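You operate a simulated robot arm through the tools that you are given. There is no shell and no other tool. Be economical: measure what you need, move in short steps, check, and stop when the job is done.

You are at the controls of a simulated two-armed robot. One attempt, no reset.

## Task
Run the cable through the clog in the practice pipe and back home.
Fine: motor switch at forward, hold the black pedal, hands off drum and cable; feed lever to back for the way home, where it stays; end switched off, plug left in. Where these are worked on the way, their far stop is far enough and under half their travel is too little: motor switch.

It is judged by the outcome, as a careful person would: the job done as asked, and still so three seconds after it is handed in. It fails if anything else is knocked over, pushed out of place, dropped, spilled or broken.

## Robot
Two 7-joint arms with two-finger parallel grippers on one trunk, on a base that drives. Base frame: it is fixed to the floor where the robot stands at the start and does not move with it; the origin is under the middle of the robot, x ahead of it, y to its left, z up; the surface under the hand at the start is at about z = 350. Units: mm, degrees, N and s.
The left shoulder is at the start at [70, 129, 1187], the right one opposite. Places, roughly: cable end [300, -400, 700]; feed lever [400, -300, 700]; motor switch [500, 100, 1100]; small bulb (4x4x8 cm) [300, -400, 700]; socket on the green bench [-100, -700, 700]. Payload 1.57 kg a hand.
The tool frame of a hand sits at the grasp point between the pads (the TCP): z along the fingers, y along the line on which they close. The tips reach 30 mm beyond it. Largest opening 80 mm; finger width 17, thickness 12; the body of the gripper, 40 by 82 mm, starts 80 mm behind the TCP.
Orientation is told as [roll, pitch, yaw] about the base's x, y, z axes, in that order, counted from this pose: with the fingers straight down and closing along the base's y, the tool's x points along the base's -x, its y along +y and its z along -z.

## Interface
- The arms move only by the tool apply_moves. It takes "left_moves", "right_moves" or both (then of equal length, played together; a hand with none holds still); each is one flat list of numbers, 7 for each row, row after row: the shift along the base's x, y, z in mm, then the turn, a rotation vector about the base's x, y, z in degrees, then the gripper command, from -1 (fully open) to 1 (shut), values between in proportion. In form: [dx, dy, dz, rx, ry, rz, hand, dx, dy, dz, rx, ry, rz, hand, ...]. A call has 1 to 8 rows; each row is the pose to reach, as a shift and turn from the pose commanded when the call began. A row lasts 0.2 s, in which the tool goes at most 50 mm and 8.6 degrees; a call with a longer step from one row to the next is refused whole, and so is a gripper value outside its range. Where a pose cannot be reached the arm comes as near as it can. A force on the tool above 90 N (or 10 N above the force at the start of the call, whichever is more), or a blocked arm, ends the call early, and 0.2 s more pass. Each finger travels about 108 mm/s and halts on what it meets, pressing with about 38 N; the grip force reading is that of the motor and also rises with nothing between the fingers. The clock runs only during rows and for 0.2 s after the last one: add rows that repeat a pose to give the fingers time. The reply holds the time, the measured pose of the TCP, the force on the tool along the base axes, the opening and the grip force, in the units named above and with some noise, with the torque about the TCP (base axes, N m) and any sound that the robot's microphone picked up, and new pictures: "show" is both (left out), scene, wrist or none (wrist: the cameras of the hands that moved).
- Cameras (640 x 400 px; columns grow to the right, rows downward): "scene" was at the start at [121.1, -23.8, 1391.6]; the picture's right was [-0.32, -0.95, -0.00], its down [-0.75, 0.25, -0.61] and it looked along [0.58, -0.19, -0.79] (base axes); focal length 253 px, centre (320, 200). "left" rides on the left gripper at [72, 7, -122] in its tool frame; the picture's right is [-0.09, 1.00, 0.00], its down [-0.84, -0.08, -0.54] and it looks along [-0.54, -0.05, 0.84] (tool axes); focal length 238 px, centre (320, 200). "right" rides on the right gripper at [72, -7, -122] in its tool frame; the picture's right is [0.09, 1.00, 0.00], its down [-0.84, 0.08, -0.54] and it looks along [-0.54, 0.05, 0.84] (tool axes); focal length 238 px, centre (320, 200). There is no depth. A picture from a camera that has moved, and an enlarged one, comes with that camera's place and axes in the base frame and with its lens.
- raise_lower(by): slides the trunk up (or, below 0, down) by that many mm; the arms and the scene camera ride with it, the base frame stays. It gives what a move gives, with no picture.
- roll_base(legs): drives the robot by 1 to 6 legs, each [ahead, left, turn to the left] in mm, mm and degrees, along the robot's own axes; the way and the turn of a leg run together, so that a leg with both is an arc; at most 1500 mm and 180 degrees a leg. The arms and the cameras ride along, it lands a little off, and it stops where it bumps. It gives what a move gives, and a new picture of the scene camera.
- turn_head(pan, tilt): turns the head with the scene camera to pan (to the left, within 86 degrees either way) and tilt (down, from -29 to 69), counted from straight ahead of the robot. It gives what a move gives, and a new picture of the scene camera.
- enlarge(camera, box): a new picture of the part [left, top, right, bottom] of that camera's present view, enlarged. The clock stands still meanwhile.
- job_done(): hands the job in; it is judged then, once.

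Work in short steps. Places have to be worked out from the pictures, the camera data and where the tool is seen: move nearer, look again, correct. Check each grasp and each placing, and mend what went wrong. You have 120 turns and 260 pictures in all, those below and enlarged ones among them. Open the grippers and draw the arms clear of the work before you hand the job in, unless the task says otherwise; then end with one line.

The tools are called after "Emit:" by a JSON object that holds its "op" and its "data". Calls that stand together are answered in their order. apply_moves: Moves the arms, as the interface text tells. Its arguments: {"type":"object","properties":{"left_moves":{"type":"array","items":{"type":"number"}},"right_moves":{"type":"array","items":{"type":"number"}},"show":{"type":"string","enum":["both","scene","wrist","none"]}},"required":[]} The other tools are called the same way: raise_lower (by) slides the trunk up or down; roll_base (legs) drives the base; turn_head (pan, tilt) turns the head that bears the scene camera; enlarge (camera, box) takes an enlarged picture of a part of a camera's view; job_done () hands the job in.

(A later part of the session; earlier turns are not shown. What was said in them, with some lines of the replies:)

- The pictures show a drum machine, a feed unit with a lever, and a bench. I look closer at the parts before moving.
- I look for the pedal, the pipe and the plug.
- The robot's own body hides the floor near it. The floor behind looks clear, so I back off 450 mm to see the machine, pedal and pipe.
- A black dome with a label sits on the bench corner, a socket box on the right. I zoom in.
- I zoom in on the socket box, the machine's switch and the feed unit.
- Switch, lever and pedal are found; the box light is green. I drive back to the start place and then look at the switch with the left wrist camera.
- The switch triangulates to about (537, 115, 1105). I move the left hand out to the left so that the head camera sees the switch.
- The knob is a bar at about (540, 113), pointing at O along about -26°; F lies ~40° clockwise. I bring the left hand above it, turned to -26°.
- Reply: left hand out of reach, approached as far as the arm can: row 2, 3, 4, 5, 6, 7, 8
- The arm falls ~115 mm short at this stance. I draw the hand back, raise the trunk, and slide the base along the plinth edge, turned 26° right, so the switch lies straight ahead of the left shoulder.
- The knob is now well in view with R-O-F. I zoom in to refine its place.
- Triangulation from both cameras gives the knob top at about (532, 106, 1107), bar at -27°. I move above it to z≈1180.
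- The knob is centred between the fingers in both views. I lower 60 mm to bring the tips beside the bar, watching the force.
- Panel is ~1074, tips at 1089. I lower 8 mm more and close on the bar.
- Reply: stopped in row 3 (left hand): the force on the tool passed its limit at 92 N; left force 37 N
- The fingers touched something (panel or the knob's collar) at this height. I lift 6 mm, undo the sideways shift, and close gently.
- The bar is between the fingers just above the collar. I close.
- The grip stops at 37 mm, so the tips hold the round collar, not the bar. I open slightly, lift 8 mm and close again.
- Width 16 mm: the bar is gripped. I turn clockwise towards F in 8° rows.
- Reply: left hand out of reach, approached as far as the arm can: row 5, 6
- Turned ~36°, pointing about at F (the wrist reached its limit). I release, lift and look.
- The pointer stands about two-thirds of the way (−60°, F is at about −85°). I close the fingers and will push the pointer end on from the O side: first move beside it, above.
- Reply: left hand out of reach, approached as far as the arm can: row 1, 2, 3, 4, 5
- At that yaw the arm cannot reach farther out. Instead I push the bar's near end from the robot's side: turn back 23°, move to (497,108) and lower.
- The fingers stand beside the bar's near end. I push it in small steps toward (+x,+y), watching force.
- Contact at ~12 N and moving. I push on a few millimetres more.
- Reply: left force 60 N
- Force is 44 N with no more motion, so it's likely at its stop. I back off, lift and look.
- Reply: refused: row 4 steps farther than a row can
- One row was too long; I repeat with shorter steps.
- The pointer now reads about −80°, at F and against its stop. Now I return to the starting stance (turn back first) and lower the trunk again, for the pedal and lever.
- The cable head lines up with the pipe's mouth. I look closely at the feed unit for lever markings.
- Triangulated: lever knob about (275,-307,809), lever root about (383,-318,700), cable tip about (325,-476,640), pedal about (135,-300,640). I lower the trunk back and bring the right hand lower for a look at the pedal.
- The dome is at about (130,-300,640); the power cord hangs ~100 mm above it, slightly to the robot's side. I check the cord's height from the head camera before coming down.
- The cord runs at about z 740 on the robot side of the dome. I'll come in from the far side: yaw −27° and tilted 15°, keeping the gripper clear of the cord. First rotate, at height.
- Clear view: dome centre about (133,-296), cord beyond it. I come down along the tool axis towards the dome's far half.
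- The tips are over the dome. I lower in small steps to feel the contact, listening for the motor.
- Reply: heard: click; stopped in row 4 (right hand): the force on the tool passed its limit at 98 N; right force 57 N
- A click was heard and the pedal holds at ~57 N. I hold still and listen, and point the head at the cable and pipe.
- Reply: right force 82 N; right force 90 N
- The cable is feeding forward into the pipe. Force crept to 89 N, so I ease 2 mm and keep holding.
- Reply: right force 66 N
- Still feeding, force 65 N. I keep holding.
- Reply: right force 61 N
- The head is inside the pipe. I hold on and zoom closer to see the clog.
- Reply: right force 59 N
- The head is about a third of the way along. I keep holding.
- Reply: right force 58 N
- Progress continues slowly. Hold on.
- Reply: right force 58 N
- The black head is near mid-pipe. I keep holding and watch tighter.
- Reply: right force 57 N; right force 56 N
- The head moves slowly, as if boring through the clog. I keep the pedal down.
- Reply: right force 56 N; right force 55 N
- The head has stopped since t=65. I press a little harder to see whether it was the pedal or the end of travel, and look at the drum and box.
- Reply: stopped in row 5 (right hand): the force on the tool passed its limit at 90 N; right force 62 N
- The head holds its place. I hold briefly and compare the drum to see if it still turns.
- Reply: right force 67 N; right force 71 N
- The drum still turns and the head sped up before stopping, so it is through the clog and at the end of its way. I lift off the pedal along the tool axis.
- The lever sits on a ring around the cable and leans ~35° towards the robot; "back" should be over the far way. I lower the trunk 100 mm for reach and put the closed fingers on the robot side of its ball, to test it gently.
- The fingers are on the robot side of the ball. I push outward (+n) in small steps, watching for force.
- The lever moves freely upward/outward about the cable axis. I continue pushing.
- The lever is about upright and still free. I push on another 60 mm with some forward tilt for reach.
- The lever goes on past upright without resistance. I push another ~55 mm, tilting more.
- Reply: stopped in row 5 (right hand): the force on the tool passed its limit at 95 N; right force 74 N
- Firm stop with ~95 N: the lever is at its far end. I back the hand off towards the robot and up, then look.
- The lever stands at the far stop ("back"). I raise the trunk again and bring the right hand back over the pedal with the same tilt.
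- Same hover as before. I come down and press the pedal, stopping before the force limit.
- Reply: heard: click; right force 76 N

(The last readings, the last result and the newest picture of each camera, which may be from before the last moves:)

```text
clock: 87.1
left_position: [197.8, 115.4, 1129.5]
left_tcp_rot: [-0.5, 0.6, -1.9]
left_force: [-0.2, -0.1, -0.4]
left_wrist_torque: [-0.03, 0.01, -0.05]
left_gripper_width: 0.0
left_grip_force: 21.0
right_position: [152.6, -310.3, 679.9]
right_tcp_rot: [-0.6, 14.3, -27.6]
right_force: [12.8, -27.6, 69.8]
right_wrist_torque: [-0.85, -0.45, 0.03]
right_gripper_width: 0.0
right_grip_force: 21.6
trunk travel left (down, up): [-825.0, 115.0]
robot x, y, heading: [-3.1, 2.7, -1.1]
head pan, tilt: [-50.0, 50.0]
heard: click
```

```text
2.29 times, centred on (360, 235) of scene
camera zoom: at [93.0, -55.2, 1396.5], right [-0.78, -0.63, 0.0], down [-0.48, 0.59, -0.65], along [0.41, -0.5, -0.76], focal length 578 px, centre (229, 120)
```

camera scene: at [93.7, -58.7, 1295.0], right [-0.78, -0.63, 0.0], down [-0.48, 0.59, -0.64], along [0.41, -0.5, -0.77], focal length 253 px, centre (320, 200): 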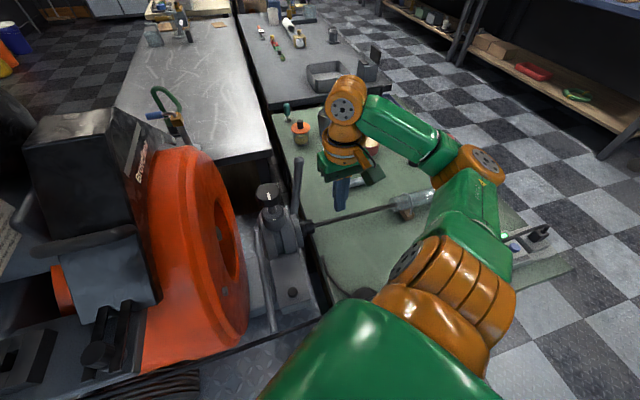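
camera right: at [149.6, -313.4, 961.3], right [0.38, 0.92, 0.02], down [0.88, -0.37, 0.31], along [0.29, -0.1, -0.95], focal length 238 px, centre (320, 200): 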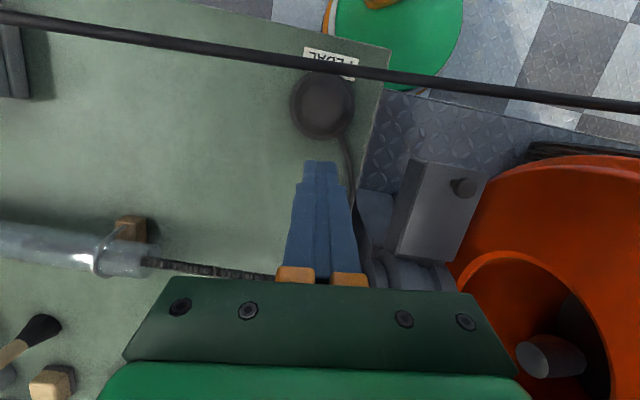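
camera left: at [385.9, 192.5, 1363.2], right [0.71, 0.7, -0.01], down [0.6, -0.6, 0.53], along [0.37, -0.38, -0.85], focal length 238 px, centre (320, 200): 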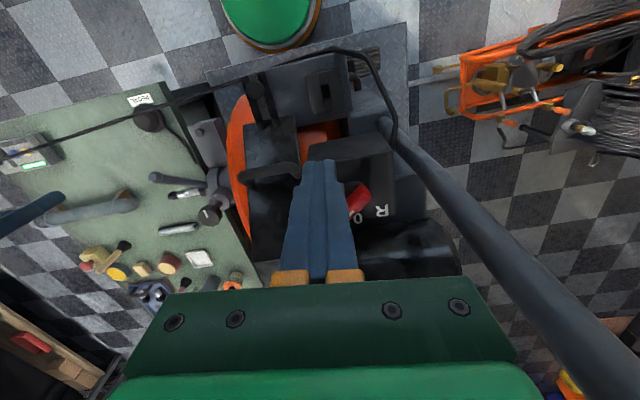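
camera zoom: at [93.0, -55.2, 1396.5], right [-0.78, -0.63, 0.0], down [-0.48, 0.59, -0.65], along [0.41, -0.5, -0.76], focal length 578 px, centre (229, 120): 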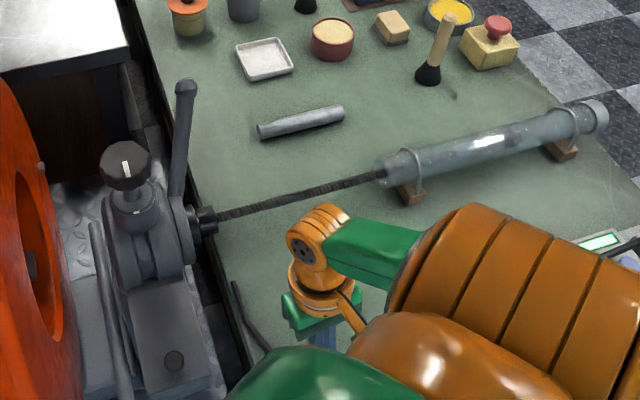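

Click heard again. I ease 1 mm and hold, watching the cable's direction.

Emit:
{"op": "apply_moves", "data": {"right_moves": [0, 0, 1, 0, 0, 0, 1, 0, 0, 1, 0, 0, 0, 1, 0, 0, 1, 0, 0, 0, 1, 0, 0, 1, 0, 0, 0, 1, 0, 0, 1, 0, 0, 0, 1, 0, 0, 1, 0, 0, 0, 1, 0, 0, 1, 0, 0, 0, 1, 0, 0, 1, 0, 0, 0, 1], "show": "none"}}

Emit:
{"op": "enlarge", "data": {"camera": "scene", "box": [220, 150, 500, 320]}}

```text
clock: 88.9
left_position: [197.6, 115.2, 1128.1]
left_tcp_rot: [-0.6, 0.7, -1.8]
left_force: [-0.4, 0.0, 0.6]
left_wrist_torque: [0.03, 0.03, 0.0]
left_gripper_width: 0.2
left_grip_force: 21.1
right_position: [153.4, -308.7, 680.3]
right_tcp_rot: [-0.7, 14.4, -27.7]
right_force: [20.1, -34.8, 79.1]
right_wrist_torque: [-0.95, -0.72, -0.03]
right_gripper_width: 0.2
right_grip_force: 21.1
trunk travel left (down, up): [-825.0, 115.0]
robot x, y, heading: [-2.6, 2.4, -0.8]
head pan, tilt: [-50.0, 50.0]
```

```text
2.29 times, centred on (360, 235) of scene
camera zoom: at [94.1, -54.7, 1395.3], right [-0.78, -0.63, 0.0], down [-0.48, 0.59, -0.65], along [0.41, -0.5, -0.76], focal length 578 px, centre (229, 120)
```

zoom: 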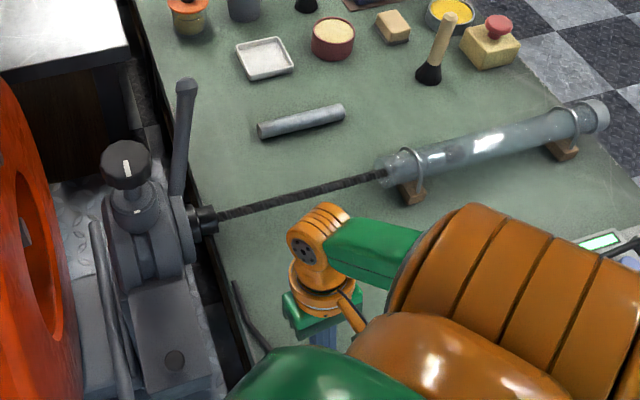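

Side load is building, so I shift the hand a few mm back (+x, −y) and ease up, still holding.

Emit:
{"op": "apply_moves", "data": {"right_moves": [2, -3, 1, 0, 0, 0, 1, 3, -5, 2, 0, 0, 0, 1, 3, -5, 2, 0, 0, 0, 1, 3, -5, 2, 0, 0, 0, 1], "show": "none"}}

Emit:
{"op": "enlarge", "data": {"camera": "scene", "box": [370, 180, 490, 240]}}

```text
clock: 89.9
left_position: [196.3, 116.1, 1127.9]
left_tcp_rot: [-0.7, 0.7, -1.9]
left_force: [-0.5, -0.3, -0.4]
left_wrist_torque: [0.0, 0.0, -0.02]
left_gripper_width: 0.1
left_grip_force: 21.5
right_position: [150.6, -309.5, 681.0]
right_tcp_rot: [-0.5, 14.7, -27.6]
right_force: [8.0, -11.6, 54.3]
right_wrist_torque: [-0.31, -0.31, -0.1]
right_gripper_width: 0.0
right_grip_force: 20.9
trunk travel left (down, up): [-825.0, 115.0]
robot x, y, heading: [-5.1, 0.4, -1.0]
head pan, tilt: [-50.0, 50.0]
```

```text
5.33 times, centred on (430, 210) of scene
camera zoom: at [92.6, -52.2, 1395.3], right [-0.78, -0.63, 0.0], down [-0.48, 0.59, -0.65], along [0.41, -0.5, -0.76], focal length 1348 px, centre (-267, 147)
```

zoom: 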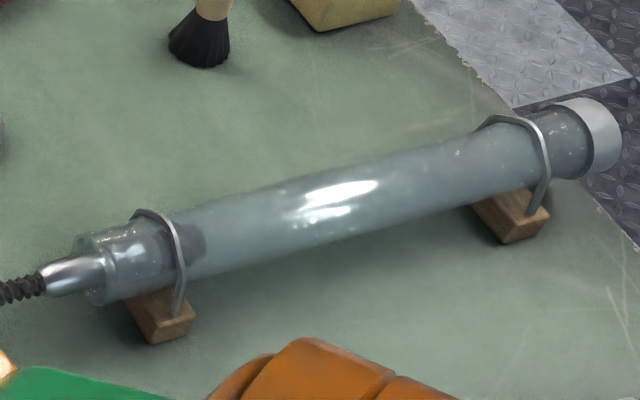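

It is coming home quickly. I hold in short bursts now.

Emit:
{"op": "apply_moves", "data": {"right_moves": [0, 0, 0, 0, 0, 0, 1, 0, 0, 0, 0, 0, 0, 1, 0, 0, 0, 0, 0, 0, 1], "show": "none"}}

Emit:
{"op": "enlarge", "data": {"camera": "scene", "box": [220, 150, 500, 320]}}

```text
clock: 90.7
left_position: [196.3, 116.9, 1128.2]
left_tcp_rot: [-0.8, 0.7, -1.9]
left_force: [-0.3, 0.6, 0.3]
left_wrist_torque: [0.0, -0.01, 0.02]
left_gripper_width: 0.1
left_grip_force: 21.2
right_position: [153.3, -309.2, 681.0]
right_tcp_rot: [-0.6, 14.7, -27.6]
right_force: [5.9, -7.2, 47.8]
right_wrist_torque: [-0.16, -0.19, -0.03]
right_gripper_width: 0.3
right_grip_force: 21.5
trunk travel left (down, up): [-825.0, 115.0]
robot x, y, heading: [-4.3, 2.1, -0.9]
head pan, tilt: [-50.0, 50.0]
```

```text
2.29 times, centred on (360, 235) of scene
camera zoom: at [92.0, -51.9, 1395.5], right [-0.78, -0.63, 0.0], down [-0.48, 0.59, -0.65], along [0.41, -0.5, -0.76], focal length 578 px, centre (229, 120)
```

zoom: 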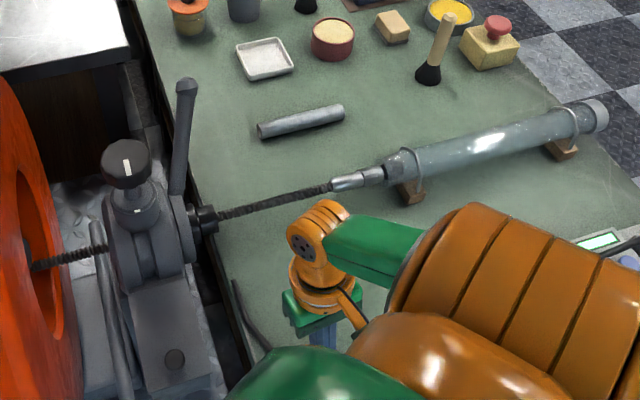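

The head is out of the pipe, ~4 s from home. I keep holding.

Emit:
{"op": "apply_moves", "data": {"right_moves": [0, 0, 0, 0, 0, 0, 1, 0, 0, 0, 0, 0, 0, 1, 0, 0, 0, 0, 0, 0, 1, 0, 0, 0, 0, 0, 0, 1, 0, 0, 0, 0, 0, 0, 1, 0, 0, 0, 0, 0, 0, 1, 0, 0, 0, 0, 0, 0, 1, 0, 0, 0, 0, 0, 0, 1], "show": "none"}}

Emit:
{"op": "enlarge", "data": {"camera": "scene", "box": [220, 150, 500, 320]}}

```text
clock: 92.5
left_position: [195.5, 118.2, 1129.1]
left_tcp_rot: [-0.9, 0.6, -1.9]
left_force: [-0.8, 0.2, 0.0]
left_wrist_torque: [0.0, 0.05, 0.02]
left_gripper_width: 0.1
left_grip_force: 21.1
right_position: [152.1, -309.7, 682.3]
right_tcp_rot: [-0.5, 14.6, -27.5]
right_force: [0.8, -1.5, 41.2]
right_wrist_torque: [-0.01, -0.07, 0.02]
right_gripper_width: 0.0
right_grip_force: 21.5
trunk travel left (down, up): [-825.0, 115.0]
robot x, y, heading: [1.0, 0.4, -0.7]
head pan, tilt: [-50.0, 50.0]
```

```text
2.29 times, centred on (360, 235) of scene
camera zoom: at [91.4, -51.3, 1395.6], right [-0.78, -0.63, 0.0], down [-0.48, 0.59, -0.65], along [0.41, -0.5, -0.76], focal length 578 px, centre (229, 120)
```

zoom: 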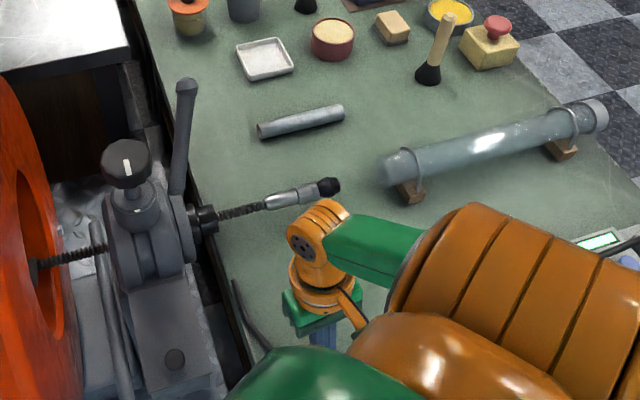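

About 1.3 s more to the start position.

Emit:
{"op": "apply_moves", "data": {"right_moves": [0, 0, 0, 0, 0, 0, 1, 0, 0, 0, 0, 0, 0, 1, 0, 0, 0, 0, 0, 0, 1, 0, 0, 0, 0, 0, 0, 1], "show": "none"}}

Emit:
{"op": "enlarge", "data": {"camera": "scene", "box": [260, 190, 400, 290]}}

Emit:
{"op": "apply_moves", "data": {"right_moves": [0, 0, 0, 0, 0, 0, 1], "show": "none"}}

Emit:
{"op": "enlarge", "data": {"camera": "scene", "box": [260, 190, 400, 290]}}

```text
clock: 93.5
left_position: [196.1, 118.3, 1127.7]
left_tcp_rot: [-0.8, 0.6, -1.9]
left_force: [0.5, -0.1, 0.1]
left_wrist_torque: [0.02, -0.05, 0.0]
left_gripper_width: 0.0
left_grip_force: 21.2
right_position: [152.6, -308.7, 680.5]
right_tcp_rot: [-0.4, 14.5, -27.6]
right_force: [-0.4, -1.0, 40.1]
right_wrist_torque: [0.0, -0.05, 0.01]
right_gripper_width: 0.0
right_grip_force: 21.1
trunk travel left (down, up): [-825.0, 115.0]
robot x, y, heading: [-4.9, 4.7, -0.8]
head pan, tilt: [-50.0, 50.0]
```

```text
4.00 times, centred on (330, 240) of scene
camera zoom: at [91.3, -51.2, 1395.6], right [-0.78, -0.63, 0.0], down [-0.48, 0.59, -0.65], along [0.41, -0.5, -0.76], focal length 1011 px, centre (280, 40)
```

zoom: 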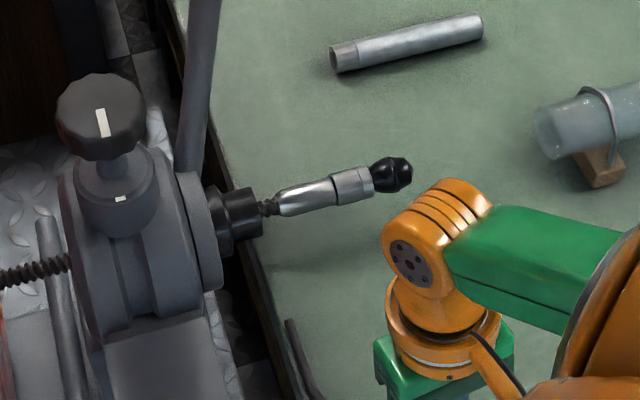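

```text
clock: 93.9
left_position: [195.9, 118.3, 1129.1]
left_tcp_rot: [-0.8, 0.6, -1.9]
left_force: [-1.0, -0.7, 0.2]
left_wrist_torque: [-0.01, -0.01, 0.02]
left_gripper_width: 0.0
left_grip_force: 21.4
right_position: [152.3, -309.2, 681.1]
right_tcp_rot: [-0.6, 14.6, -27.7]
right_force: [-0.8, -1.0, 40.0]
right_wrist_torque: [0.06, -0.03, -0.02]
right_gripper_width: 0.2
right_grip_force: 20.9
trunk travel left (down, up): [-825.0, 115.0]
robot x, y, heading: [-0.8, 0.6, -1.2]
head pan, tilt: [-50.0, 50.0]
```

```text
4.00 times, centred on (330, 240) of scene
camera zoom: at [91.3, -51.2, 1395.6], right [-0.78, -0.63, 0.0], down [-0.48, 0.59, -0.65], along [0.41, -0.5, -0.76], focal length 1011 px, centre (280, 40)
```

zoom: 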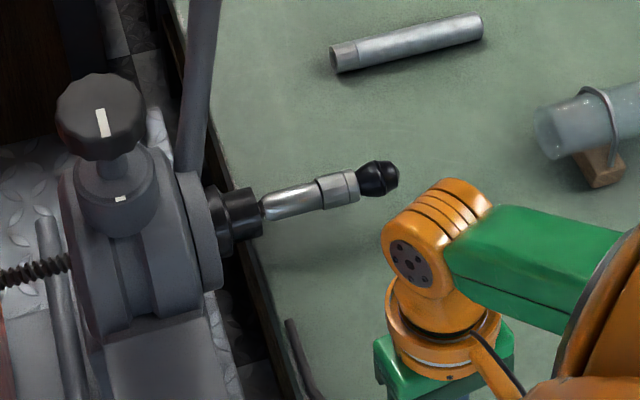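

Practically home. One more short burst to see whether it has its stop here.

Emit:
{"op": "apply_moves", "data": {"right_moves": [0, 0, 0, 0, 0, 0, 1], "show": "none"}}

Emit:
{"op": "enlarge", "data": {"camera": "scene", "box": [260, 190, 400, 290]}}

```text
clock: 94.3
left_position: [196.1, 119.3, 1127.7]
left_tcp_rot: [-0.8, 0.6, -2.0]
left_force: [0.2, -0.8, -0.5]
left_wrist_torque: [-0.02, 0.02, 0.0]
left_gripper_width: 0.4
left_grip_force: 21.5
right_position: [151.6, -309.0, 680.5]
right_tcp_rot: [-0.5, 14.6, -27.6]
right_force: [-0.1, 0.1, 40.0]
right_wrist_torque: [0.01, -0.02, 0.03]
right_gripper_width: 0.0
right_grip_force: 21.7
trunk travel left (down, up): [-825.0, 115.0]
robot x, y, heading: [-4.4, -1.0, -1.1]
head pan, tilt: [-50.0, 50.0]
```

```text
4.00 times, centred on (330, 240) of scene
camera zoom: at [91.3, -51.1, 1395.6], right [-0.78, -0.63, 0.0], down [-0.48, 0.59, -0.65], along [0.41, -0.5, -0.76], focal length 1011 px, centre (280, 40)
```

zoom: 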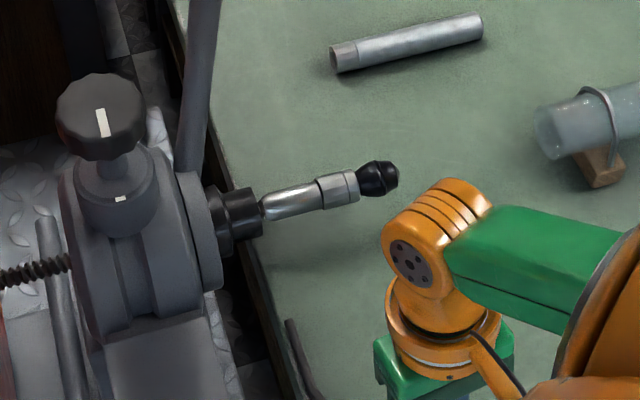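

It has stopped at home. I lift off the pedal along the tool axis and up.

Emit:
{"op": "apply_moves", "data": {"right_moves": [4, -2, 20, 0, 0, 0, 1, 12, -6, 55, 0, 0, 0, 1, 22, -12, 95, 0, 0, 0, 1, 32, -17, 140, 0, 0, 0, 1, 40, -22, 185, 0, 0, 0, 1, 40, -22, 225, -3, -6, 0, 1, 40, -22, 270, -6.9, -13.3, 0, 1, 40, -22, 315, -6.9, -13.3, 0, 1], "show": "wrist"}}

Emit:
{"op": "raise_lower", "data": {"by": 112}}

Emit:
{"op": "roll_base", "data": {"legs": [[97, 185, 0], [0, 0, -25]]}}

Emit:
{"op": "turn_head", "data": {"pan": 10, "tilt": 45}}

Emit:
{"op": "enlarge", "data": {"camera": "scene", "box": [240, 190, 360, 290]}}

```text
clock: 96.1
left_position: [199.3, 111.2, 1128.8]
left_tcp_rot: [-0.4, 0.9, -1.9]
left_force: [-0.2, 0.3, 0.4]
left_wrist_torque: [-0.03, -0.01, -0.03]
left_gripper_width: 0.0
left_grip_force: 21.3
right_position: [195.6, -334.3, 992.4]
right_tcp_rot: [-0.4, 0.0, -27.5]
right_force: [-0.8, -0.7, 0.4]
right_wrist_torque: [0.04, 0.02, 0.0]
right_gripper_width: 0.0
right_grip_force: 21.6
trunk travel left (down, up): [-825.0, 115.0]
robot x, y, heading: [-6.1, 1.9, -0.8]
head pan, tilt: [-50.0, 50.0]
camera right: at [128.4, -305.7, 1113.4], right [0.38, 0.93, -0.01], down [0.78, -0.32, 0.54], along [0.5, -0.21, -0.84], focal length 238 px, centre (320, 200)
```

right: 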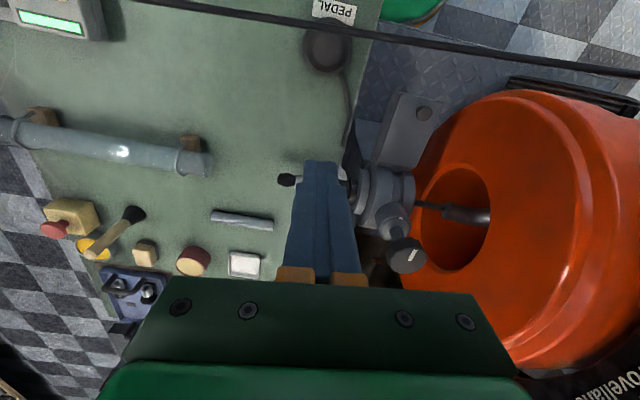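

```text
clock: 97.6
left_position: [198.5, 112.5, 1239.8]
left_tcp_rot: [-0.5, 0.9, -1.9]
left_force: [0.2, 0.6, -0.4]
left_wrist_torque: [-0.01, 0.02, 0.0]
left_gripper_width: 0.0
left_grip_force: 21.2
right_position: [195.4, -332.7, 1103.2]
right_tcp_rot: [-0.2, -0.1, -27.5]
right_force: [-0.4, -0.5, 0.1]
right_wrist_torque: [0.0, -0.03, 0.03]
right_gripper_width: 0.1
right_grip_force: 21.4
trunk travel left (down, up): [-937.0, 3.0]
robot x, y, heading: [-9.6, 0.6, -1.0]
head pan, tilt: [-50.0, 50.0]
```

```text
clock: 100.5
left_position: [326.6, 197.2, 1239.8]
left_tcp_rot: [-0.5, 0.8, -26.6]
left_force: [-0.8, 0.4, 0.1]
left_wrist_torque: [0.03, 0.02, -0.01]
left_gripper_width: 0.0
left_grip_force: 21.7
right_position: [136.5, -204.6, 1103.2]
right_tcp_rot: [-0.3, -0.1, -52.1]
right_force: [-0.4, -1.1, -0.6]
right_wrist_torque: [0.02, -0.01, 0.01]
right_gripper_width: 0.2
right_grip_force: 21.5
trunk travel left (down, up): [-937.0, 3.0]
robot x, y, heading: [100.1, 181.9, -25.5]
head pan, tilt: [-50.0, 50.0]
camera scene: at [161.5, 87.3, 1506.9], right [-0.97, -0.25, 0.0], down [-0.19, 0.74, -0.64], along [0.16, -0.62, -0.77], focal length 253 px, centre (320, 200)
```

scene: 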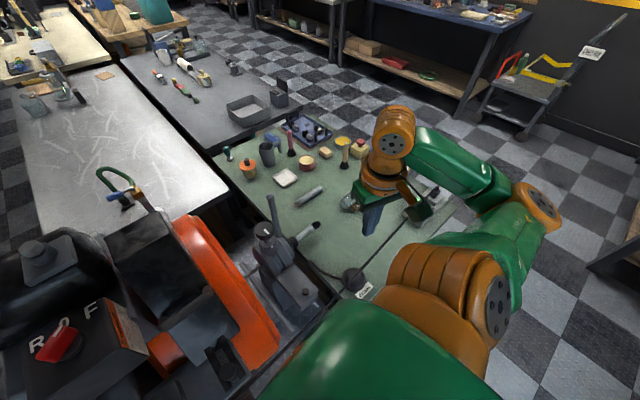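

```text
clock: 101.8
left_position: [326.2, 199.3, 1239.2]
left_tcp_rot: [-0.5, 0.8, -26.6]
left_force: [0.0, -0.4, -0.4]
left_wrist_torque: [0.02, -0.03, -0.04]
left_gripper_width: 0.0
left_grip_force: 21.5
right_position: [137.4, -206.1, 1103.8]
right_tcp_rot: [-0.1, -0.1, -52.2]
right_force: [-0.3, 0.6, -1.1]
right_wrist_torque: [0.05, -0.01, -0.01]
right_gripper_width: 0.0
right_grip_force: 20.9
trunk travel left (down, up): [-937.0, 3.0]
robot x, y, heading: [98.3, 182.8, -25.9]
head pan, tilt: [10.0, 45.0]
camera scene: at [220.4, 139.8, 1513.8], right [-0.27, -0.96, 0.0], down [-0.68, 0.19, -0.71], along [0.68, -0.19, -0.71], focal length 253 px, centre (320, 200)
```

scene: 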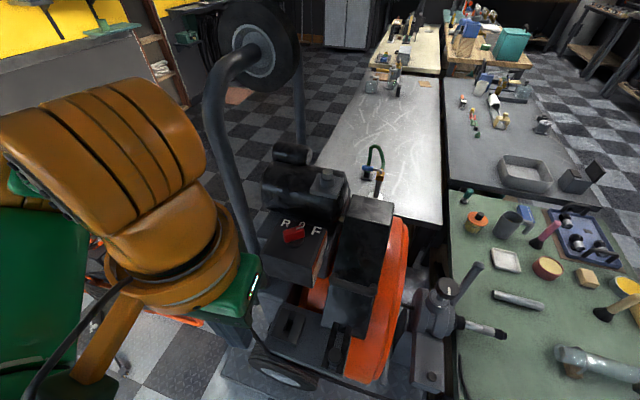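

```text
4.00 times, centred on (300, 240) of scene
camera zoom: at [220.4, 139.8, 1513.8], right [-0.27, -0.96, 0.0], down [-0.68, 0.19, -0.71], along [0.68, -0.19, -0.71], focal length 1011 px, centre (400, 40)
```

zoom: 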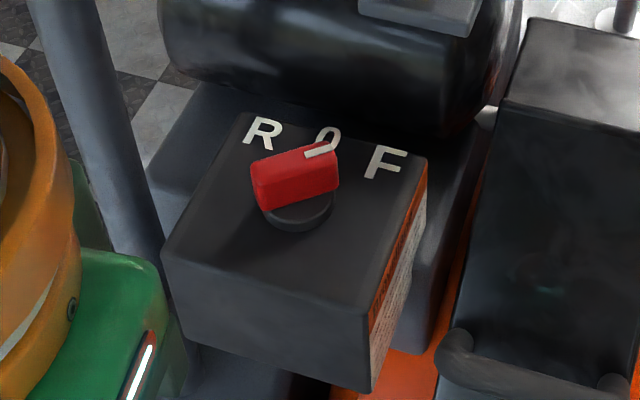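

Knob at F (≈−78°), all else in order. I bring the left hand over the knob, opened, turning towards yaw −60° so that closing will square the bar up and I can turn it back to O.

Emit:
{"op": "apply_moves", "data": {"left_moves": [35, -15, -5, 0, 0, -4, -1, 70, -31, -12, 0, 0, -8, -1, 105, -47, -25, 0, 0, -12, -1, 140, -63, -40, 0, 0, -15, -1, 175, -79, -52, 0, 0, -15, -1, 205, -92, -58, 0, 0, -15, -1, 205, -92, -58, 0, 0, -15, -1], "show": "wrist"}}

Emit:
{"op": "enlarge", "data": {"camera": "scene", "box": [240, 190, 360, 290]}}

```text
clock: 103.4
left_position: [531.0, 109.2, 1182.1]
left_tcp_rot: [-0.3, 0.7, -41.6]
left_force: [0.1, -0.8, -0.4]
left_wrist_torque: [0.0, -0.03, -0.01]
left_gripper_width: 80.3
left_grip_force: 0.0
right_position: [137.9, -203.9, 1104.0]
right_tcp_rot: [-0.2, -0.1, -52.2]
right_force: [0.2, 0.8, 0.3]
right_wrist_torque: [0.03, -0.03, 0.01]
right_gripper_width: 0.0
right_grip_force: 21.3
trunk travel left (down, up): [-937.0, 3.0]
robot x, y, heading: [96.7, 189.0, -25.5]
head pan, tilt: [10.0, 45.0]
camera left: at [483.4, 161.4, 1303.5], right [0.73, 0.68, -0.01], down [0.58, -0.62, 0.53], along [0.36, -0.39, -0.85], focal length 238 px, centre (320, 200)
```

left: 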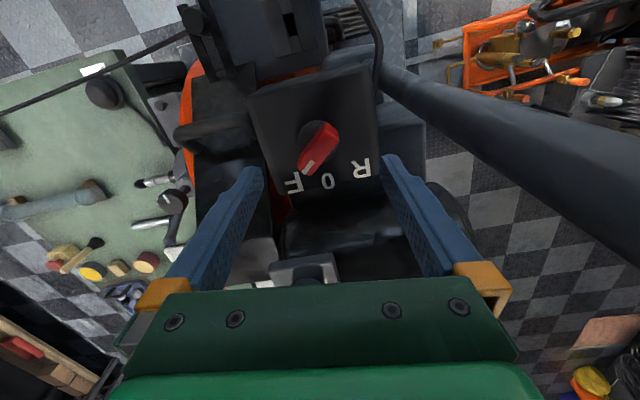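

```text
4.00 times, centred on (300, 240) of scene
camera zoom: at [220.1, 140.0, 1513.8], right [-0.27, -0.96, 0.0], down [-0.68, 0.19, -0.71], along [0.68, -0.19, -0.71], focal length 1011 px, centre (400, 40)
```

zoom: 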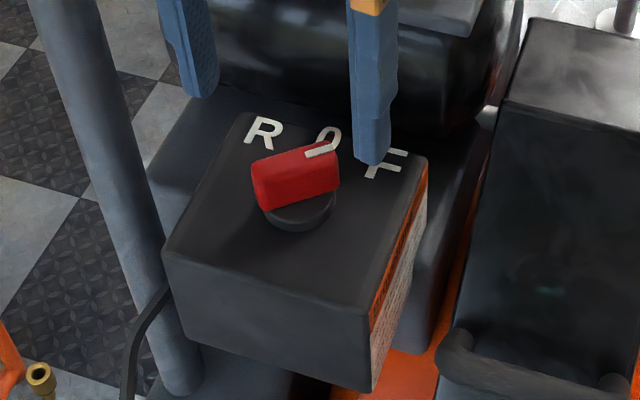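

Centred over the knob. I turn to −60°, then lower to the gripping height.

Emit:
{"op": "apply_moves", "data": {"left_moves": [-2, 0, -10, 0, 0, -7, -1, -2, 0, -20, 0, 0, -14, -1, -2, 0, -32, 0, 0, -19, -1, -2, 0, -42, 0, 0, -19, -1, -2, 0, -49, 0, 0, -19, -1, -2, 0, -49, 0, 0, -19, -1], "show": "wrist"}}

Emit:
{"op": "enlarge", "data": {"camera": "scene", "box": [240, 190, 360, 290]}}

```text
clock: 104.8
left_position: [529.0, 106.5, 1131.9]
left_tcp_rot: [-0.6, 0.8, -60.6]
left_force: [-0.1, -0.7, 0.3]
left_wrist_torque: [-0.02, -0.03, 0.01]
left_gripper_width: 80.0
left_grip_force: 0.0
right_position: [138.2, -204.5, 1102.6]
right_tcp_rot: [-0.2, -0.1, -52.2]
right_force: [-0.4, -0.3, 0.4]
right_wrist_torque: [-0.01, -0.01, -0.02]
right_gripper_width: 0.1
right_grip_force: 20.9
trunk travel left (down, up): [-937.0, 3.0]
robot x, y, heading: [97.4, 183.5, -25.7]
head pan, tilt: [10.0, 45.0]
camera left: at [500.9, 171.5, 1254.4], right [0.91, 0.41, -0.01], down [0.35, -0.77, 0.53], along [0.21, -0.49, -0.85], focal length 238 px, centre (320, 200)
```

left: 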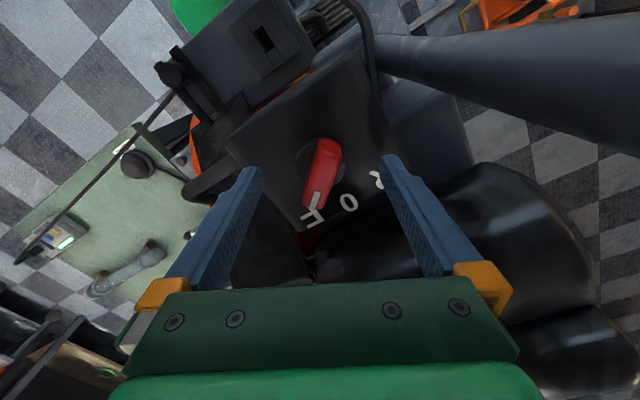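

```text
4.00 times, centred on (300, 240) of scene
camera zoom: at [220.3, 139.9, 1513.8], right [-0.27, -0.96, 0.0], down [-0.68, 0.19, -0.71], along [0.68, -0.19, -0.71], focal length 1011 px, centre (400, 40)
```

zoom: 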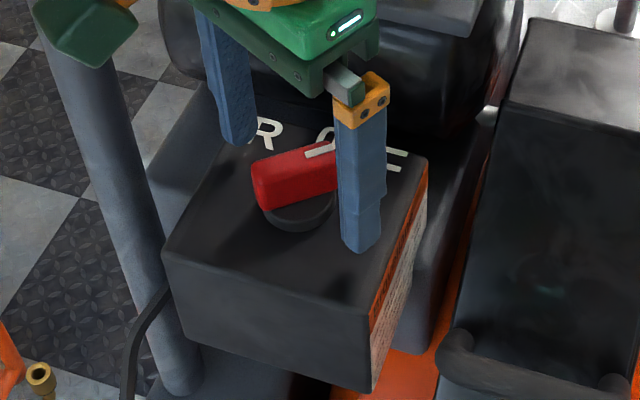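

Well placed. I close on the bar.

Emit:
{"op": "apply_moves", "data": {"left_moves": [0, 0, 0, 0, 0, 0, 0, 0, 0, 0, 0, 0, 0, 0.4, 0, 0, 0, 0, 0, 0, 0.7, 0, 0, 0, 0, 0, 0, 0.7], "show": "wrist"}}

```text
clock: 105.8
left_position: [529.8, 106.1, 1132.4]
left_tcp_rot: [-0.5, 0.9, -60.4]
left_force: [2.5, -0.3, 0.2]
left_wrist_torque: [0.24, -0.84, 0.01]
left_gripper_width: 15.6
left_grip_force: 31.4
right_position: [138.5, -204.0, 1103.6]
right_tcp_rot: [-0.1, 0.0, -52.4]
right_force: [0.3, -0.3, 0.2]
right_wrist_torque: [-0.03, 0.01, 0.01]
right_gripper_width: 0.0
right_grip_force: 20.8
trunk travel left (down, up): [-937.0, 3.0]
robot x, y, heading: [94.8, 185.0, -25.6]
head pan, tilt: [10.0, 45.0]
camera left: at [501.7, 171.3, 1254.3], right [0.91, 0.41, -0.01], down [0.35, -0.77, 0.53], along [0.21, -0.49, -0.85], focal length 238 px, centre (320, 200)
```

left: 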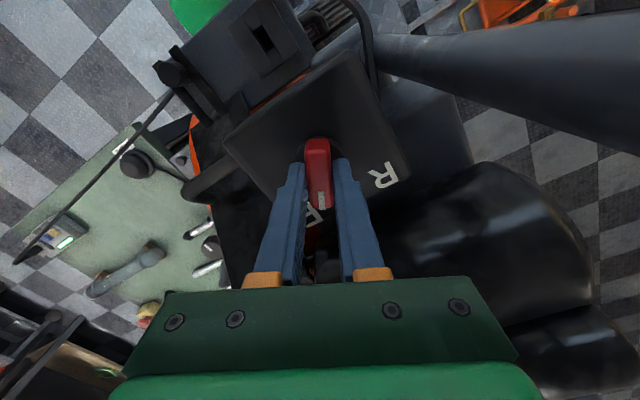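

Gripped at 15.6 mm. I turn it +33° back to the O angle (−27°).

Emit:
{"op": "apply_moves", "data": {"left_moves": [0, 0, 0, 0, 0, 8, 0.7, 0, 0, 0, 0, 0, 16, 0.7, 0, 0, 0, 0, 0, 24, 0.7, 0, 0, 0, 0, 0, 31, 0.7, 0, 0, 0, 0, 0, 33.5, 0.7, 0, 0, 0, 0, 0, 33.5, 0.7], "show": "none"}}

Emit:
{"op": "apply_moves", "data": {"left_moves": [0, 0, 0, 0, 0, 0, 0.3, 0, 0, 0, 0, 0, 0, 0, 0, 0, 25, 0, 0, 0, 0, 0, 0, 60, 0, 0, 0, -0.5, 0, 0, 60, 0, 0, 0, -1], "show": "wrist"}}

Emit:
{"op": "enlarge", "data": {"camera": "scene", "box": [240, 190, 360, 290]}}

Emit:
{"op": "enlarge", "data": {"camera": "left", "box": [240, 80, 420, 220]}}

```text
clock: 107.2
left_position: [528.9, 106.4, 1133.1]
left_tcp_rot: [-0.5, 0.8, -27.1]
left_force: [-0.1, 0.7, -0.2]
left_wrist_torque: [0.47, -0.65, -0.03]
left_gripper_width: 16.0
left_grip_force: 31.1
right_position: [137.6, -203.5, 1103.8]
right_tcp_rot: [-0.2, 0.0, -52.1]
right_force: [-0.4, -0.8, -0.1]
right_wrist_torque: [-0.02, 0.0, 0.02]
right_gripper_width: 0.2
right_grip_force: 21.2
trunk travel left (down, up): [-937.0, 3.0]
robot x, y, heading: [96.2, 184.6, -25.5]
head pan, tilt: [10.0, 45.0]
```

```text
clock: 108.4
left_position: [529.1, 106.8, 1193.8]
left_tcp_rot: [-0.6, 0.8, -27.1]
left_force: [-0.7, -0.7, 0.3]
left_wrist_torque: [-0.02, 0.02, -0.01]
left_gripper_width: 79.9
left_grip_force: 0.1
right_position: [137.5, -203.5, 1103.1]
right_tcp_rot: [-0.2, -0.1, -52.2]
right_force: [0.3, 0.7, -1.1]
right_wrist_torque: [0.03, 0.0, -0.04]
right_gripper_width: 0.1
right_grip_force: 21.7
trunk travel left (down, up): [-937.0, 3.0]
robot x, y, heading: [95.0, 181.0, -25.4]
head pan, tilt: [10.0, 45.0]
camera left: at [470.2, 145.5, 1315.5], right [0.54, 0.84, -0.01], down [0.72, -0.45, 0.53], along [0.44, -0.29, -0.85], focal length 238 px, centre (320, 200)
```

left: 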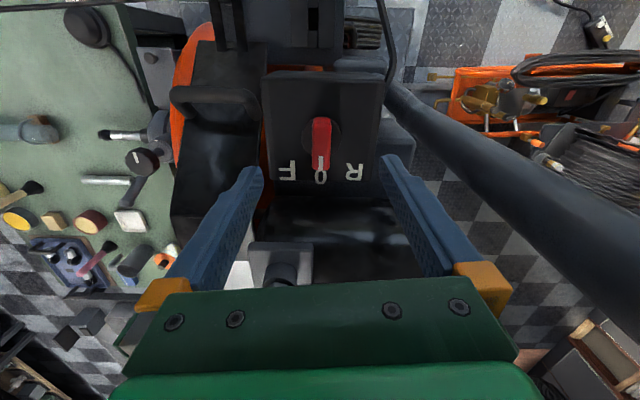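

```text
4.00 times, centred on (300, 240) of scene
camera zoom: at [220.5, 139.8, 1513.8], right [-0.27, -0.96, 0.0], down [-0.68, 0.19, -0.71], along [0.68, -0.19, -0.71], focal length 1011 px, centre (400, 40)
```

zoom: 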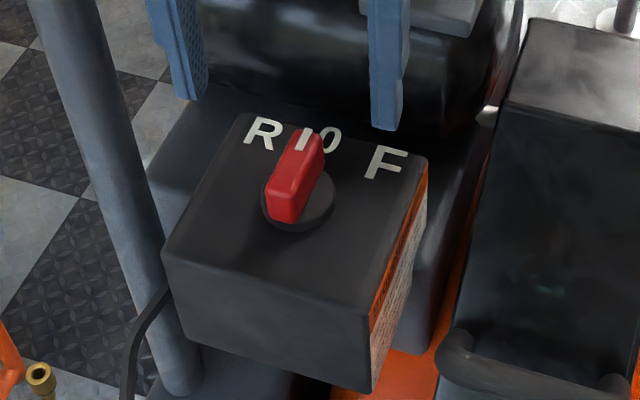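

```text
2.86 times, centred on (330, 150) of left
camera zoom: at [470.2, 145.5, 1315.5], right [0.54, 0.84, -0.01], down [0.72, -0.45, 0.53], along [0.44, -0.29, -0.85], focal length 681 px, centre (291, 343)
```

zoom: 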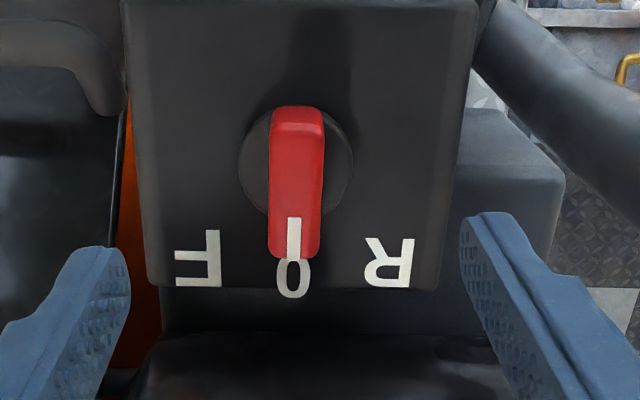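

The pointer sits on O. I draw the left hand back, open the right gripper, and take a last look at lever, cable, plug and bench.

Emit:
{"op": "apply_moves", "data": {"left_moves": [-40, 20, 15, 0, 0, 0, -1, -80, 40, 30, 0, 0, 0, -1, -120, 60, 40, 0, 0, 0, -1, -160, 80, 45, 0, 0, 0, -1, -200, 90, 45, 0, 0, 0, -1], "right_moves": [0, 0, 0, 0, 0, 0, -1, 0, 0, 0, 0, 0, 0, -1, 0, 0, 0, 0, 0, 0, -1, 0, 0, 0, 0, 0, 0, -1, 0, 0, 0, 0, 0, 0, -1], "show": "none"}}

Emit:
{"op": "turn_head", "data": {"pan": -40, "tilt": 45}}

Emit:
{"op": "enlarge", "data": {"camera": "scene", "box": [180, 100, 460, 300]}}

```text
clock: 109.6
left_position: [325.5, 195.1, 1240.6]
left_tcp_rot: [-0.3, 0.8, -27.0]
left_force: [0.3, -0.5, 0.3]
left_wrist_torque: [0.0, 0.0, -0.03]
left_gripper_width: 79.7
left_grip_force: 0.0
right_position: [136.2, -204.3, 1102.8]
right_tcp_rot: [-0.3, -0.1, -52.1]
right_force: [0.2, 0.1, 0.0]
right_wrist_torque: [0.0, -0.04, 0.03]
right_gripper_width: 80.1
right_grip_force: 0.0
trunk travel left (down, up): [-937.0, 3.0]
robot x, y, heading: [93.3, 182.9, -25.7]
head pan, tilt: [10.0, 45.0]
```

```text
clock: 110.8
left_position: [328.4, 195.5, 1239.6]
left_tcp_rot: [-0.5, 0.8, -27.0]
left_force: [0.1, 0.7, 0.4]
left_wrist_torque: [0.03, -0.02, 0.0]
left_gripper_width: 80.3
left_grip_force: 0.1
right_position: [137.0, -204.5, 1103.6]
right_tcp_rot: [-0.2, 0.0, -52.2]
right_force: [0.1, 0.1, 0.0]
right_wrist_torque: [0.02, -0.02, 0.0]
right_gripper_width: 79.7
right_grip_force: 0.2
trunk travel left (down, up): [-937.0, 3.0]
robot x, y, heading: [93.9, 184.9, -25.2]
head pan, tilt: [-40.0, 45.0]
camera scene: at [175.8, 87.9, 1513.8], right [-0.91, -0.41, 0.0], down [-0.29, 0.64, -0.71], along [0.29, -0.64, -0.71], focal length 253 px, centre (320, 200)
```

scene: 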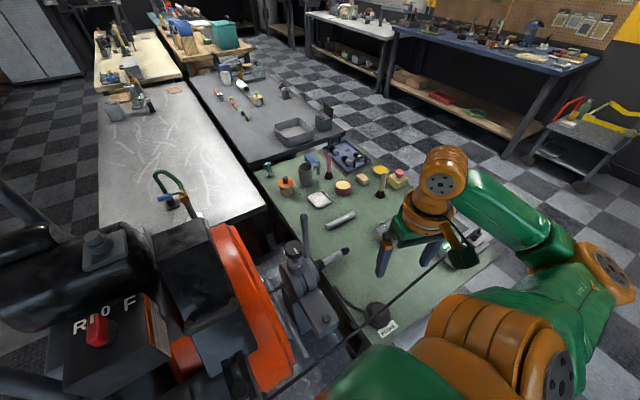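

```text
2.00 times, centred on (320, 200) of scene
camera zoom: at [175.8, 87.9, 1513.8], right [-0.91, -0.41, 0.0], down [-0.29, 0.64, -0.71], along [0.29, -0.64, -0.71], focal length 506 px, centre (320, 200)
```

zoom: 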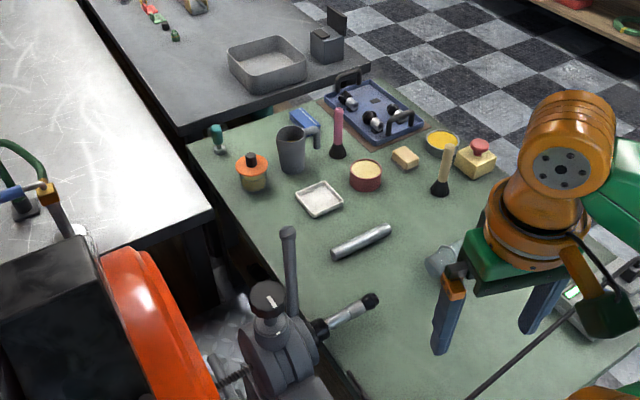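

The cable is home, the lever is at back, the switch is on O, the plug is in, and both hands are open and clear of the work. I hand the job in.

Emit:
{"op": "job_done", "data": {}}

```text
The job is handed in.
```

The cable was run into the pipe to the end of its travel, as far as I can tell through the clog, and brought home. I never saw the clog itself; the head slowed partway, sped up again, then stopped while the drum kept turning. The feed lever is left at back, the motor switch at O and the plug in; nothing looked knocked over or moved in the last picture.
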